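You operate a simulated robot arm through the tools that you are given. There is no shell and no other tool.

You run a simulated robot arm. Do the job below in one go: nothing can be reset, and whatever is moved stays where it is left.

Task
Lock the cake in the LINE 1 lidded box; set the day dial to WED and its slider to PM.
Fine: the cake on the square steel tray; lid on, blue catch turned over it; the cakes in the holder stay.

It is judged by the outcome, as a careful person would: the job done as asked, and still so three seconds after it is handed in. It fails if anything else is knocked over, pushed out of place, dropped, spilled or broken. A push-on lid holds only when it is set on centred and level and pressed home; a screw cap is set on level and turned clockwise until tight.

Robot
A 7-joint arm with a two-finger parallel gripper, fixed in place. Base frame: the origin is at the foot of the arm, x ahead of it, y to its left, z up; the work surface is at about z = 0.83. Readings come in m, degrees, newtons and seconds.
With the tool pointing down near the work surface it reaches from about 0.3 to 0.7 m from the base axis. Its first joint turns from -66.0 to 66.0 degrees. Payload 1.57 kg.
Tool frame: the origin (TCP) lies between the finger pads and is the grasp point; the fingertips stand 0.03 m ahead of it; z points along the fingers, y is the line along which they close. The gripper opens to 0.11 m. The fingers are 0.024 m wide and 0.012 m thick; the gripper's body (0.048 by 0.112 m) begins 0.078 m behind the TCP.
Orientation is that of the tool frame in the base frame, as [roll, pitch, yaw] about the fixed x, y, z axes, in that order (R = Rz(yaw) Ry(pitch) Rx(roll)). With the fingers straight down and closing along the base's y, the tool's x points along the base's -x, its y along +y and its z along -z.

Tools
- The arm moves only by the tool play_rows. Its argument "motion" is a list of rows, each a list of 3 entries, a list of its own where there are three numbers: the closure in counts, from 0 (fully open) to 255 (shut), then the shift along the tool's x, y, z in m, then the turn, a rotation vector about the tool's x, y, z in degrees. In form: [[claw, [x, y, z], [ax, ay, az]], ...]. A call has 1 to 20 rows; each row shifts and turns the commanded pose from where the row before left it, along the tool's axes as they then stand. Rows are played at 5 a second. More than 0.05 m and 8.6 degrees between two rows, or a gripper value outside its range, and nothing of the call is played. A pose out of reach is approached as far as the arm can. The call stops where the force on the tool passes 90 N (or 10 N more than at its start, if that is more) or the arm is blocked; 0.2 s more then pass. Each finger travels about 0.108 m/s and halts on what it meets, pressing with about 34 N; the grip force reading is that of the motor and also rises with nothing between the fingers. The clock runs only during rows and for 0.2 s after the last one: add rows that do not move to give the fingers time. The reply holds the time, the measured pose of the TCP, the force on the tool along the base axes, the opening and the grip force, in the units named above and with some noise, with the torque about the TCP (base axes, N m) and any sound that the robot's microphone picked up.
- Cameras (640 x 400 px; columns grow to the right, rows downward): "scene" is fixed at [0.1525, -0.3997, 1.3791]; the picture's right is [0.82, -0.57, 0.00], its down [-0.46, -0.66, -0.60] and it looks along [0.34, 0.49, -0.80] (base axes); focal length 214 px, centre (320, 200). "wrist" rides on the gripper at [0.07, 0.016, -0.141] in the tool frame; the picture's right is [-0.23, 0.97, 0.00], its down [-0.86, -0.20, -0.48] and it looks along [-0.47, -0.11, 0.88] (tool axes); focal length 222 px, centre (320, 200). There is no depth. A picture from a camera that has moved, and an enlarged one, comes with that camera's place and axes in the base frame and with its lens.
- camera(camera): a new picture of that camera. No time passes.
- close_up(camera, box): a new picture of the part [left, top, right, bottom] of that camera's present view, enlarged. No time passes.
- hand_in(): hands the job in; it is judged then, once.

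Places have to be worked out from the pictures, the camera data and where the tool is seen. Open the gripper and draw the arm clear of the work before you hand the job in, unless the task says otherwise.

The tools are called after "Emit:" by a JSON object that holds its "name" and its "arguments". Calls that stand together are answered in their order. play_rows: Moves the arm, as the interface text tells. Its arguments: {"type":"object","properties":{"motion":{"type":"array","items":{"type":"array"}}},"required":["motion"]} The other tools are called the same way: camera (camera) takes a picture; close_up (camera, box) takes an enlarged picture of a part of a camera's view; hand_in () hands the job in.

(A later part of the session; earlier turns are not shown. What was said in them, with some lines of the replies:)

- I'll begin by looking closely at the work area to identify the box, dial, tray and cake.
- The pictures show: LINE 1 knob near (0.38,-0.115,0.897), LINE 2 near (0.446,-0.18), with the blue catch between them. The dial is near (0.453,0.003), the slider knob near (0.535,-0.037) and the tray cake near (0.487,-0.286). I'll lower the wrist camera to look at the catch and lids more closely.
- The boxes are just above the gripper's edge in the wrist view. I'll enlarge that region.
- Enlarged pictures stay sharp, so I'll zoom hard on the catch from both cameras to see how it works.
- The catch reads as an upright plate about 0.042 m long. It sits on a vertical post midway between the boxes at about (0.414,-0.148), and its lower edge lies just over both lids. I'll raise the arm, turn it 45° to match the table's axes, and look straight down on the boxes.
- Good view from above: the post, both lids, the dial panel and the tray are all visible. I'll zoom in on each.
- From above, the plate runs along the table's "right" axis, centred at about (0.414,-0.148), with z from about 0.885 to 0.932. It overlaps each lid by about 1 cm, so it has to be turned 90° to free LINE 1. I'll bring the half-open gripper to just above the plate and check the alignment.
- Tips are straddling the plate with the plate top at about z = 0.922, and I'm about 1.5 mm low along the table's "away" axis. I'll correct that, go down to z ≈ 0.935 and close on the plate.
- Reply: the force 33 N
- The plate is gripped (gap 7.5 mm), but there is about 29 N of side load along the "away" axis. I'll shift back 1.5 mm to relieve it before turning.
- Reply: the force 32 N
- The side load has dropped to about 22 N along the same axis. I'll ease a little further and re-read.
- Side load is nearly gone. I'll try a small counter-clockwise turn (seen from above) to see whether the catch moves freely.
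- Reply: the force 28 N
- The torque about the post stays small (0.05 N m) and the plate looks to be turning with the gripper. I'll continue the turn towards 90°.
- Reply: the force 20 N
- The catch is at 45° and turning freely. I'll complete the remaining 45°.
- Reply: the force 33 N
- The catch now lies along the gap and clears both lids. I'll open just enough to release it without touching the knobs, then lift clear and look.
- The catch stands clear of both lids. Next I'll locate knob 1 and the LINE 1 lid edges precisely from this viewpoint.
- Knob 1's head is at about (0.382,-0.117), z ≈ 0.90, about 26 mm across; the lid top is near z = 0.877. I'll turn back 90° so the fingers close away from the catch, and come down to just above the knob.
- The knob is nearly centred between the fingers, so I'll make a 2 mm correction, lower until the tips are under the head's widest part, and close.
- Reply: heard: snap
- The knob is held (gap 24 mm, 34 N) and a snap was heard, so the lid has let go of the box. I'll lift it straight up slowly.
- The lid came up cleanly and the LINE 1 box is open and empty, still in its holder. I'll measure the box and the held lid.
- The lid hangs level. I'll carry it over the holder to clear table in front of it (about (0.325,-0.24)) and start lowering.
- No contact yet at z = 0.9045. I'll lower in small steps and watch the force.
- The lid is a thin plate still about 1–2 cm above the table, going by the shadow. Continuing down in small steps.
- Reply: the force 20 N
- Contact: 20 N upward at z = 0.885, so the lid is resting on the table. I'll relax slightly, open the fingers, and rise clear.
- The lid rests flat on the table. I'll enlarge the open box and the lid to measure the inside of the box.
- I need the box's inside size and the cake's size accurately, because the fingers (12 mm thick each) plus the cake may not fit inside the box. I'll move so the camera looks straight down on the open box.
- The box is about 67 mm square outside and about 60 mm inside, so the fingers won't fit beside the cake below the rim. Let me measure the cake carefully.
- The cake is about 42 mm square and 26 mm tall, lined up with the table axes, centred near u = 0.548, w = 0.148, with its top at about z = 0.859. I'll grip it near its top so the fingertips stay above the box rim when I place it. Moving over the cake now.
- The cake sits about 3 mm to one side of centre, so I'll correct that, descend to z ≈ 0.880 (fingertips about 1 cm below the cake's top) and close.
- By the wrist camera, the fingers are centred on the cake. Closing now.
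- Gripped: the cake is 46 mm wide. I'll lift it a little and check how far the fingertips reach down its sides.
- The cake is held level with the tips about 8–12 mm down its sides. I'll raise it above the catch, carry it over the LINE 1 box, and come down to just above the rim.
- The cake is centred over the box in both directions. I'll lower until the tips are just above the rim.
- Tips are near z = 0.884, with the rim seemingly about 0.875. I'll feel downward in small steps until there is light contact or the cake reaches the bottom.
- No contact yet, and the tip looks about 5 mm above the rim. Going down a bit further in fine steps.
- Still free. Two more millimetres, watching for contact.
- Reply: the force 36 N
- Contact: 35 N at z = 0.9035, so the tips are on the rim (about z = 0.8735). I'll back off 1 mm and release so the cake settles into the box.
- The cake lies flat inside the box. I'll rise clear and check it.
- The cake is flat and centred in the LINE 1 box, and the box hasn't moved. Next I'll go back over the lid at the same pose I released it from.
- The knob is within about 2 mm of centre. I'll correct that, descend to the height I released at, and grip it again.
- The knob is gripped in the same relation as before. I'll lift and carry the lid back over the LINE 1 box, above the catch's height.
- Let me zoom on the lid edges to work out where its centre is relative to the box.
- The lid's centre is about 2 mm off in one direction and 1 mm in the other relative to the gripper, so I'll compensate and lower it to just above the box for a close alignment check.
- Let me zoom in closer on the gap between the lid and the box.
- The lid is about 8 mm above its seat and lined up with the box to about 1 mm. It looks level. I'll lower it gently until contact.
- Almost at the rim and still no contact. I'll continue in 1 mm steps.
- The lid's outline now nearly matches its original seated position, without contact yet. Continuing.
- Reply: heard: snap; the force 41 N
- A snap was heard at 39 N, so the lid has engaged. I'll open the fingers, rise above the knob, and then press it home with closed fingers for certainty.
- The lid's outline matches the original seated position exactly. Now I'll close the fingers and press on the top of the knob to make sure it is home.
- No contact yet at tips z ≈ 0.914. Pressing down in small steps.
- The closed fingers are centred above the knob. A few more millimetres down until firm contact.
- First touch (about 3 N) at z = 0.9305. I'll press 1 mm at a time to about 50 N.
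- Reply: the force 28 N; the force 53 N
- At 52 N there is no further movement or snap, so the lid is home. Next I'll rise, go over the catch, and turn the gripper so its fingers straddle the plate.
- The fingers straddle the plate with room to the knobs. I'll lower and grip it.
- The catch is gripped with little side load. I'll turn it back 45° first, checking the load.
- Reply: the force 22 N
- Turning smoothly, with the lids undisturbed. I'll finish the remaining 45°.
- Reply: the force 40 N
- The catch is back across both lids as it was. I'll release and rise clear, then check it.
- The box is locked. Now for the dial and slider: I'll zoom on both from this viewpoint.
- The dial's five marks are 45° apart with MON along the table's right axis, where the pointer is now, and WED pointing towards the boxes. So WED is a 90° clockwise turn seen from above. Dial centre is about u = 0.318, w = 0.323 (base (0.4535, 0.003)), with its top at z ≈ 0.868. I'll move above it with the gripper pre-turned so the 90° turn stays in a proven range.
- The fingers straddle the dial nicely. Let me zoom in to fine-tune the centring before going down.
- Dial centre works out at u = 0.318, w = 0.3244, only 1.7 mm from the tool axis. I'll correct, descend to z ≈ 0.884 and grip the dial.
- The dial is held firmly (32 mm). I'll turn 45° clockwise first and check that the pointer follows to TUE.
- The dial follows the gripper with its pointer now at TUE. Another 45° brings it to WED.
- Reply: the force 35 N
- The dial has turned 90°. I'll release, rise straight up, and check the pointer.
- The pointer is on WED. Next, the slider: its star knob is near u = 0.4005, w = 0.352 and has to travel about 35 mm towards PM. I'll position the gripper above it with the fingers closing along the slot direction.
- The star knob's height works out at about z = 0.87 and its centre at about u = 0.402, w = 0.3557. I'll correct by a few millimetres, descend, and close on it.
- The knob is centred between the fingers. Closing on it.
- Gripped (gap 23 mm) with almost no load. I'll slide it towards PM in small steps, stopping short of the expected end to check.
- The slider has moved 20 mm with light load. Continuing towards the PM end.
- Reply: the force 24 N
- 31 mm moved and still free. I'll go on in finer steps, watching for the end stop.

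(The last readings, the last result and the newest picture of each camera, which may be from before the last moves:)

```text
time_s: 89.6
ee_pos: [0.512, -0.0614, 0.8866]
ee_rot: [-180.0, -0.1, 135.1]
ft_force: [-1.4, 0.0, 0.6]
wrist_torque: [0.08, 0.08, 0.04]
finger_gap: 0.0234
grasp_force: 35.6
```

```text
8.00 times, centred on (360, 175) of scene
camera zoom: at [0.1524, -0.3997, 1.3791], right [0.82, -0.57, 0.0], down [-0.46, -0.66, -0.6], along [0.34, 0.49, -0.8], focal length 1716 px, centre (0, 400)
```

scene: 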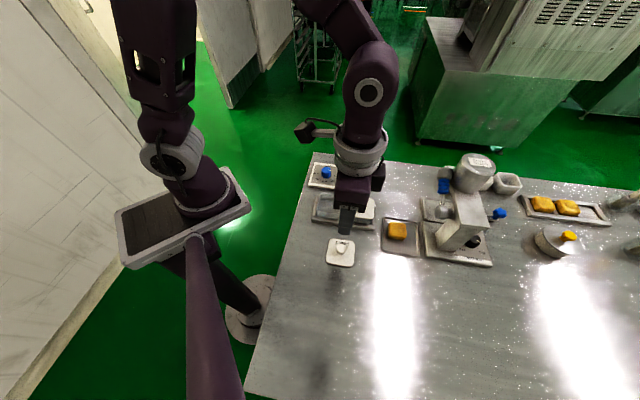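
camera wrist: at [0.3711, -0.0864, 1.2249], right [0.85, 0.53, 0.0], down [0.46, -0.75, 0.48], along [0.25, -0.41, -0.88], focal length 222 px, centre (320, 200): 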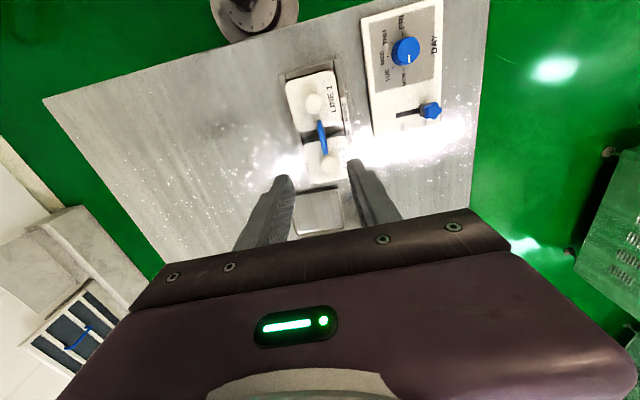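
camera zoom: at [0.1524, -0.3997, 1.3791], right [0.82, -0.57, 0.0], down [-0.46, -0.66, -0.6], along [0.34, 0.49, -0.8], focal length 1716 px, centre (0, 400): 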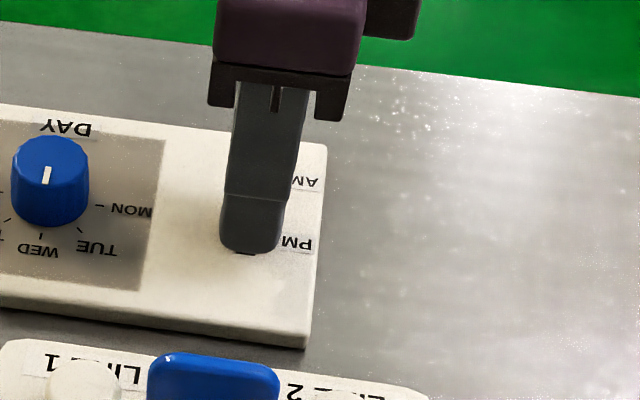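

The slot's ends suggest about 4 mm of travel remains to the PM end. Continuing gently until the stop is felt.

Emit:
{"name": "play_rows", "arguments": {"motion": [[255, [0, -0.001, 0], [0, 0, 0]], [255, [0, -0.001, 0], [0, 0, 0]], [255, [0, 0, 0], [0, 0, 0]]]}}

```text
time_s: 90.4
ee_pos: [0.5122, -0.0606, 0.8857]
ee_rot: [179.9, 0.1, 135.1]
ft_force: [7.7, 8.3, -11.3]
wrist_torque: [-0.02, -0.36, 0.01]
finger_gap: 0.023
grasp_force: 35.3
```

Emit:
{"name": "play_rows", "arguments": {"motion": [[255, [0, -0.001, 0], [0, 0, 0]], [255, [0, 0, 0], [0, 0, 0]]]}}

Emit:
{"name": "close_up", "arguments": {"camera": "wrist", "box": [230, 80, 410, 240]}}

```text
time_s: 91.0
ee_pos: [0.5111, -0.062, 0.8861]
ee_rot: [179.9, 0.0, 135.1]
ft_force: [17.0, 15.7, -22.2]
wrist_torque: [0.03, -0.5, 0.02]
finger_gap: 0.0229
grasp_force: 35.7
```

```text
2.50 times, centred on (320, 160) of wrist
camera zoom: at [0.4716, 0.0003, 1.0277], right [0.85, 0.53, 0.0], down [0.46, -0.75, 0.48], along [0.25, -0.41, -0.88], focal length 555 px, centre (320, 300)
```

zoom: 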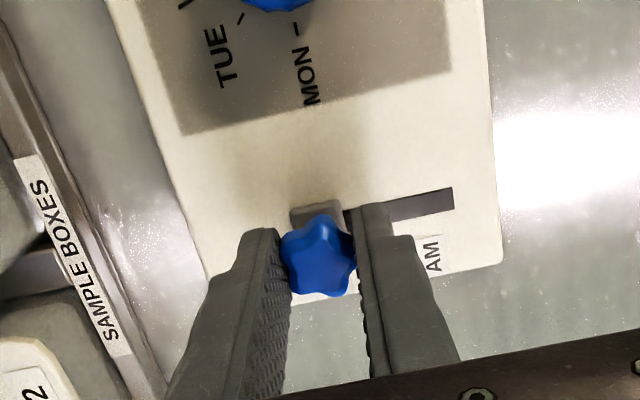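

The resistance builds from 11 to 23 N over the last millimetre, so the slider is against its PM stop. I'll release, rise clear, and check.

Emit:
{"name": "play_rows", "arguments": {"motion": [[210, [0, 0, 0], [0, 0, 0]], [140, [0, 0, 0], [0, 0, 0]], [140, [0, 0, 0], [0, 0, 0]], [140, [0, 0, -0.02], [0, 0, 0]], [140, [0, 0, -0.045], [0, 0, 0]], [140, [0, 0, -0.045], [0, 0, 0]], [140, [0, 0, -0.045], [0, 0, 0]], [100, [0, 0, -0.045], [0, 0, 0]], [100, [0, 0, 0], [0, 0, 0]]]}}

Emit:
{"name": "camera", "arguments": {"camera": "wrist"}}

Emit:
{"name": "close_up", "arguments": {"camera": "scene", "box": [305, 155, 385, 235]}}

```text
time_s: 93.0
ee_pos: [0.5097, -0.0636, 1.0862]
ee_rot: [-180.0, 0.1, 135.0]
ft_force: [-1.0, 0.2, 0.8]
wrist_torque: [-0.01, -0.03, 0.04]
finger_gap: 0.067
grasp_force: 0.1
```

```text
taken
camera wrist: at [0.4703, -0.0016, 1.228], right [0.85, 0.53, 0.0], down [0.46, -0.75, 0.48], along [0.25, -0.41, -0.88], focal length 222 px, centre (320, 200)
```

wrist: 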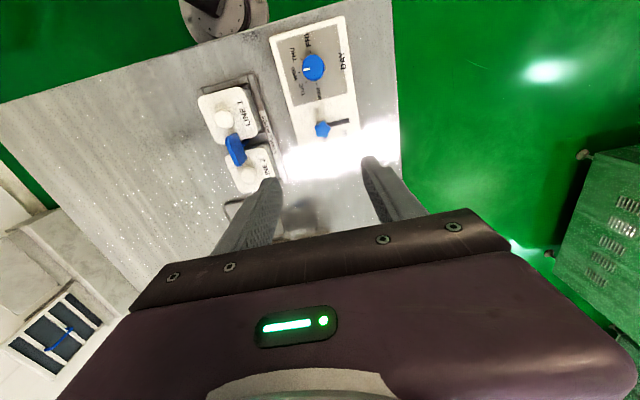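

```text
5.00 times, centred on (345, 195) of scene
camera zoom: at [0.1524, -0.3997, 1.3791], right [0.82, -0.57, 0.0], down [-0.46, -0.66, -0.6], along [0.34, 0.49, -0.8], focal length 1072 px, centre (195, 225)
```

zoom: 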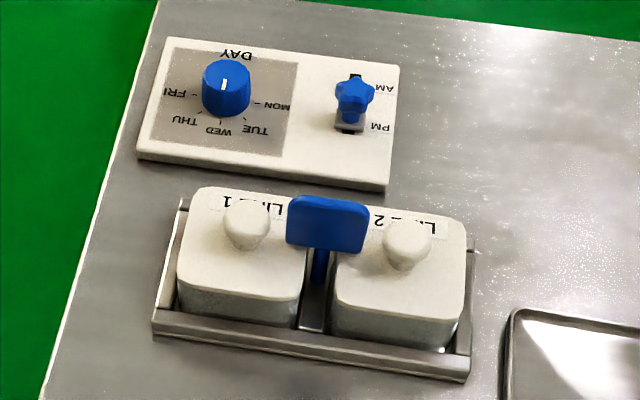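

The slider is down at PM and the dial on WED. I'll zoom in to verify both, plus the catch and lid.

Emit:
{"name": "close_up", "arguments": {"camera": "wrist", "box": [265, 15, 365, 155]}}

Emit:
{"name": "close_up", "arguments": {"camera": "wrist", "box": [290, 95, 365, 155]}}

Emit:
{"name": "close_up", "arguments": {"camera": "scene", "box": [315, 160, 370, 195]}}

Emit:
{"name": "close_up", "arguments": {"camera": "wrist", "box": [190, 75, 290, 195]}}

```text
2.86 times, centred on (315, 85) of wrist
camera zoom: at [0.4703, -0.0016, 1.228], right [0.85, 0.53, 0.0], down [0.46, -0.75, 0.48], along [0.25, -0.41, -0.88], focal length 635 px, centre (334, 529)
```

zoom: 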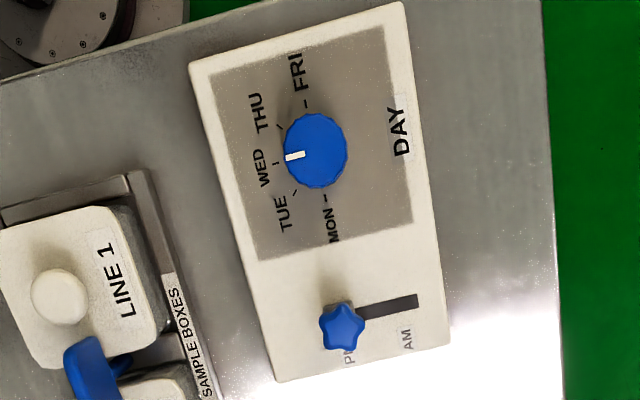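

```text
6.67 times, centred on (328, 125) of wrist
camera zoom: at [0.4703, -0.0016, 1.228], right [0.85, 0.53, 0.0], down [0.46, -0.75, 0.48], along [0.25, -0.41, -0.88], focal length 1481 px, centre (270, 700)
```

zoom: 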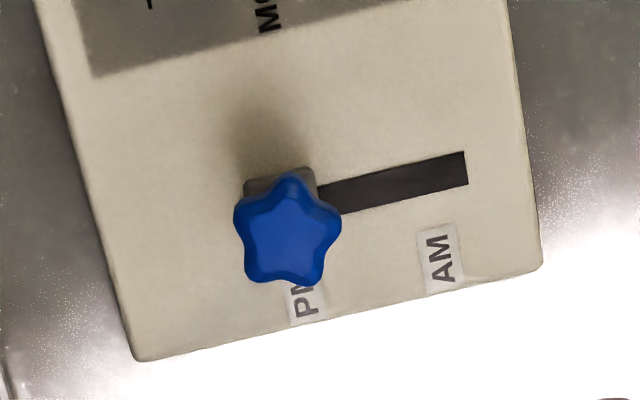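

```text
11.43 times, centred on (342, 178) of scene
camera zoom: at [0.1524, -0.3997, 1.3791], right [0.82, -0.57, 0.0], down [-0.46, -0.66, -0.6], along [0.34, 0.49, -0.8], focal length 2451 px, centre (63, 457)
```

zoom: 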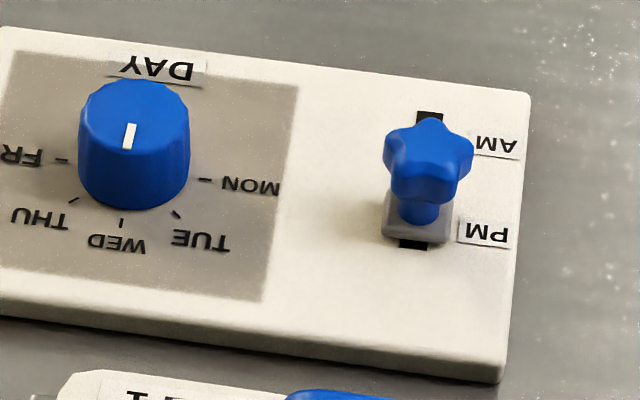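

```text
3.33 times, centred on (240, 135) of wrist
camera zoom: at [0.4703, -0.0016, 1.228], right [0.85, 0.53, 0.0], down [0.46, -0.75, 0.48], along [0.25, -0.41, -0.88], focal length 740 px, centre (587, 417)
```

zoom: 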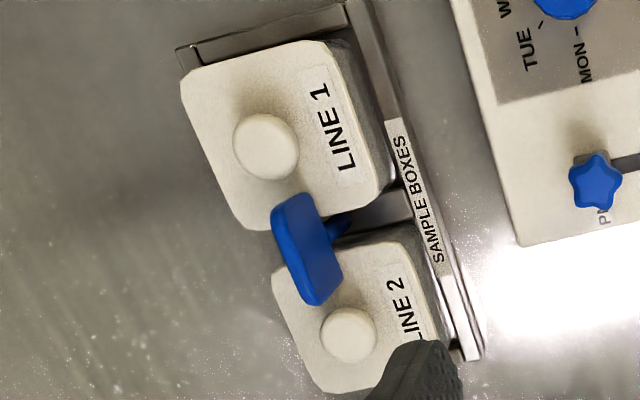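

Everything reads as asked: pointer on WED, slider at PM against its stop, LINE 1 lid seated like LINE 2's, catch across the lids. I'll open the gripper fully and withdraw the arm up and back towards its starting pose.

Emit:
{"name": "play_rows", "arguments": {"motion": [[60, [0, 0, -0.04], [0, 0, 0]], [0, [0, 0, -0.04], [0, 0, 0]], [0, [0.025, -0.025, 0], [0, 0, 0]], [0, [0.025, -0.025, 0], [0, 0, 0]], [0, [0.025, -0.025, 0], [0, 0, 0]], [0, [0.025, -0.025, 0], [0, 0, 0]], [0, [0.025, -0.025, 0], [0, 0, 0]], [0, [0, 0, 0], [0, 0, 0]], [0, [0, 0, 0], [0, 0, 0]], [0, [0, 0, 0], [0, 0, 0]]]}}

Emit:
{"name": "camera", "arguments": {"camera": "scene"}}

Emit:
{"name": "close_up", "arguments": {"camera": "scene", "box": [300, 145, 440, 265]}}

Emit:
{"name": "close_up", "arguments": {"camera": "scene", "box": [410, 140, 640, 280]}}

```text
time_s: 95.2
ee_pos: [0.3303, -0.0632, 1.1657]
ee_rot: [-180.0, -0.1, 135.0]
ft_force: [0.1, 0.6, 0.0]
wrist_torque: [0.02, -0.01, -0.01]
finger_gap: 0.1099
grasp_force: 0.1
```

```text
taken
```

scene: 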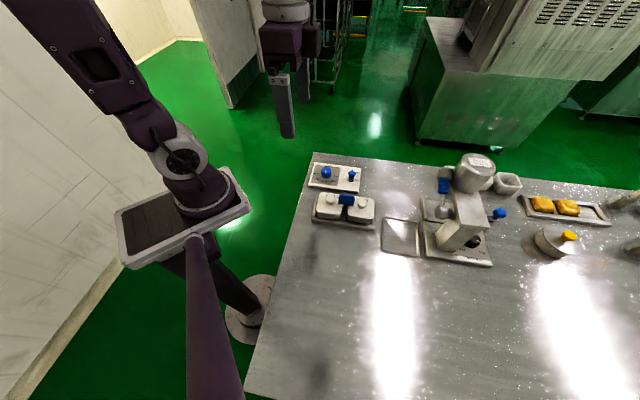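

```text
3.33 times, centred on (370, 205) of scene
camera zoom: at [0.1524, -0.3997, 1.3791], right [0.82, -0.57, 0.0], down [-0.46, -0.66, -0.6], along [0.34, 0.49, -0.8], focal length 715 px, centre (153, 183)
```

zoom: 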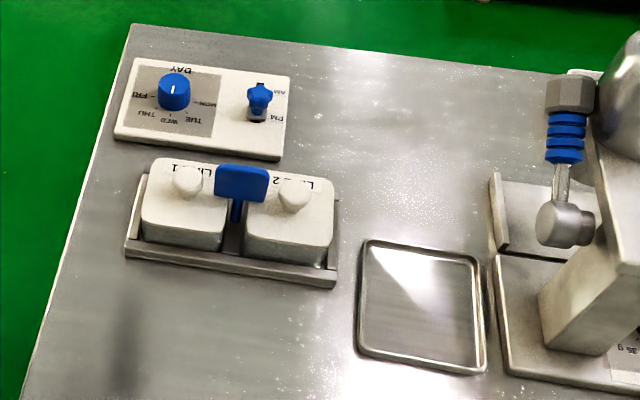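

```text
2.78 times, centred on (525, 210) of scene
camera zoom: at [0.1524, -0.3997, 1.3791], right [0.82, -0.57, 0.0], down [-0.46, -0.66, -0.6], along [0.34, 0.49, -0.8], focal length 597 px, centre (-250, 172)
```

zoom: 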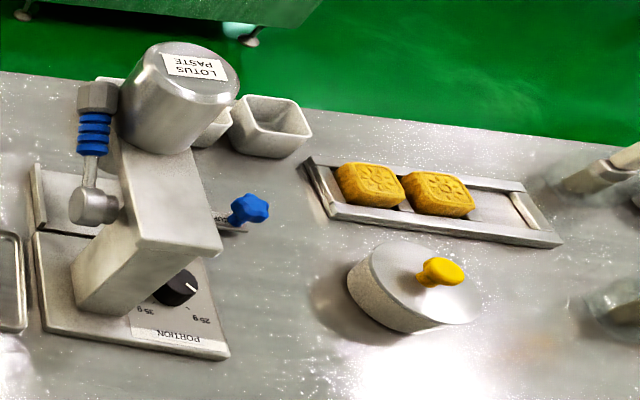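

Everything else on the bench is as it was. One last close look at the lid and catch before handing in.

Emit:
{"name": "close_up", "arguments": {"camera": "scene", "box": [315, 180, 380, 230]}}

Emit:
{"name": "close_up", "arguments": {"camera": "scene", "box": [305, 155, 365, 195]}}

```text
8.00 times, centred on (348, 205) of scene
camera zoom: at [0.1524, -0.3997, 1.3791], right [0.82, -0.57, 0.0], down [-0.46, -0.66, -0.6], along [0.34, 0.49, -0.8], focal length 1716 px, centre (100, 160)
```

zoom: 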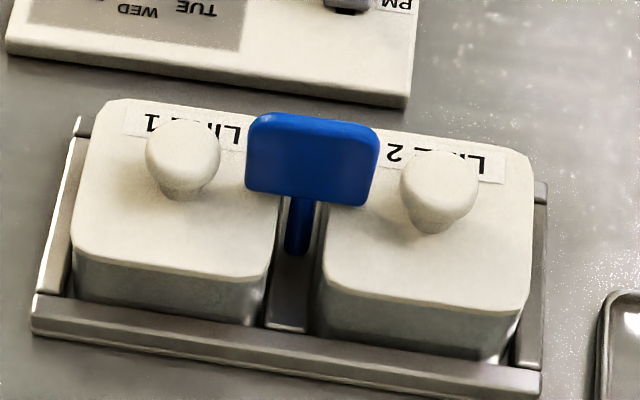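

```text
10.00 times, centred on (335, 175) of scene
camera zoom: at [0.1524, -0.3997, 1.3791], right [0.82, -0.57, 0.0], down [-0.46, -0.66, -0.6], along [0.34, 0.49, -0.8], focal length 2145 px, centre (170, 450)
```

zoom: 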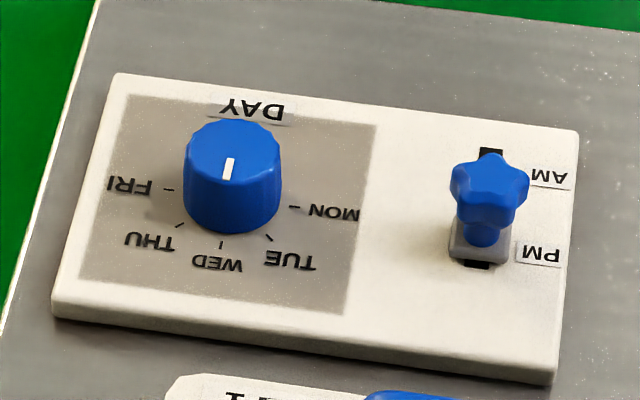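

The lid is level and seated with the catch across it. The dial is on WED, the slider is at PM, the holder cakes are untouched, and the arm is clear with the gripper open. Handing in.

Emit:
{"name": "hand_in", "arguments": {}}

```text
The job is handed in.
```

The job is done and handed in: the cake from the steel tray is locked in the LINE 1 box, the day dial is on WED and the slider is at PM.

- **Cake:** It lies flat and centred in the box. The fingers would not fit inside the rim, so I let it drop the last 2 cm or so.
- **Lid:** It snapped on, and pressing to about 52 N on the knob moved it no further. It sits level, in the same position as before.
- **Catch:** It is back across the lids, as it was at the start.
- **Dial and slider:** The dial pointer lines up with the WED mark, and the slider is against its PM stop.
- **Everything else:** The two cakes in the holder, the empty tray and the other items look undisturbed. The arm is clear with the gripper open.
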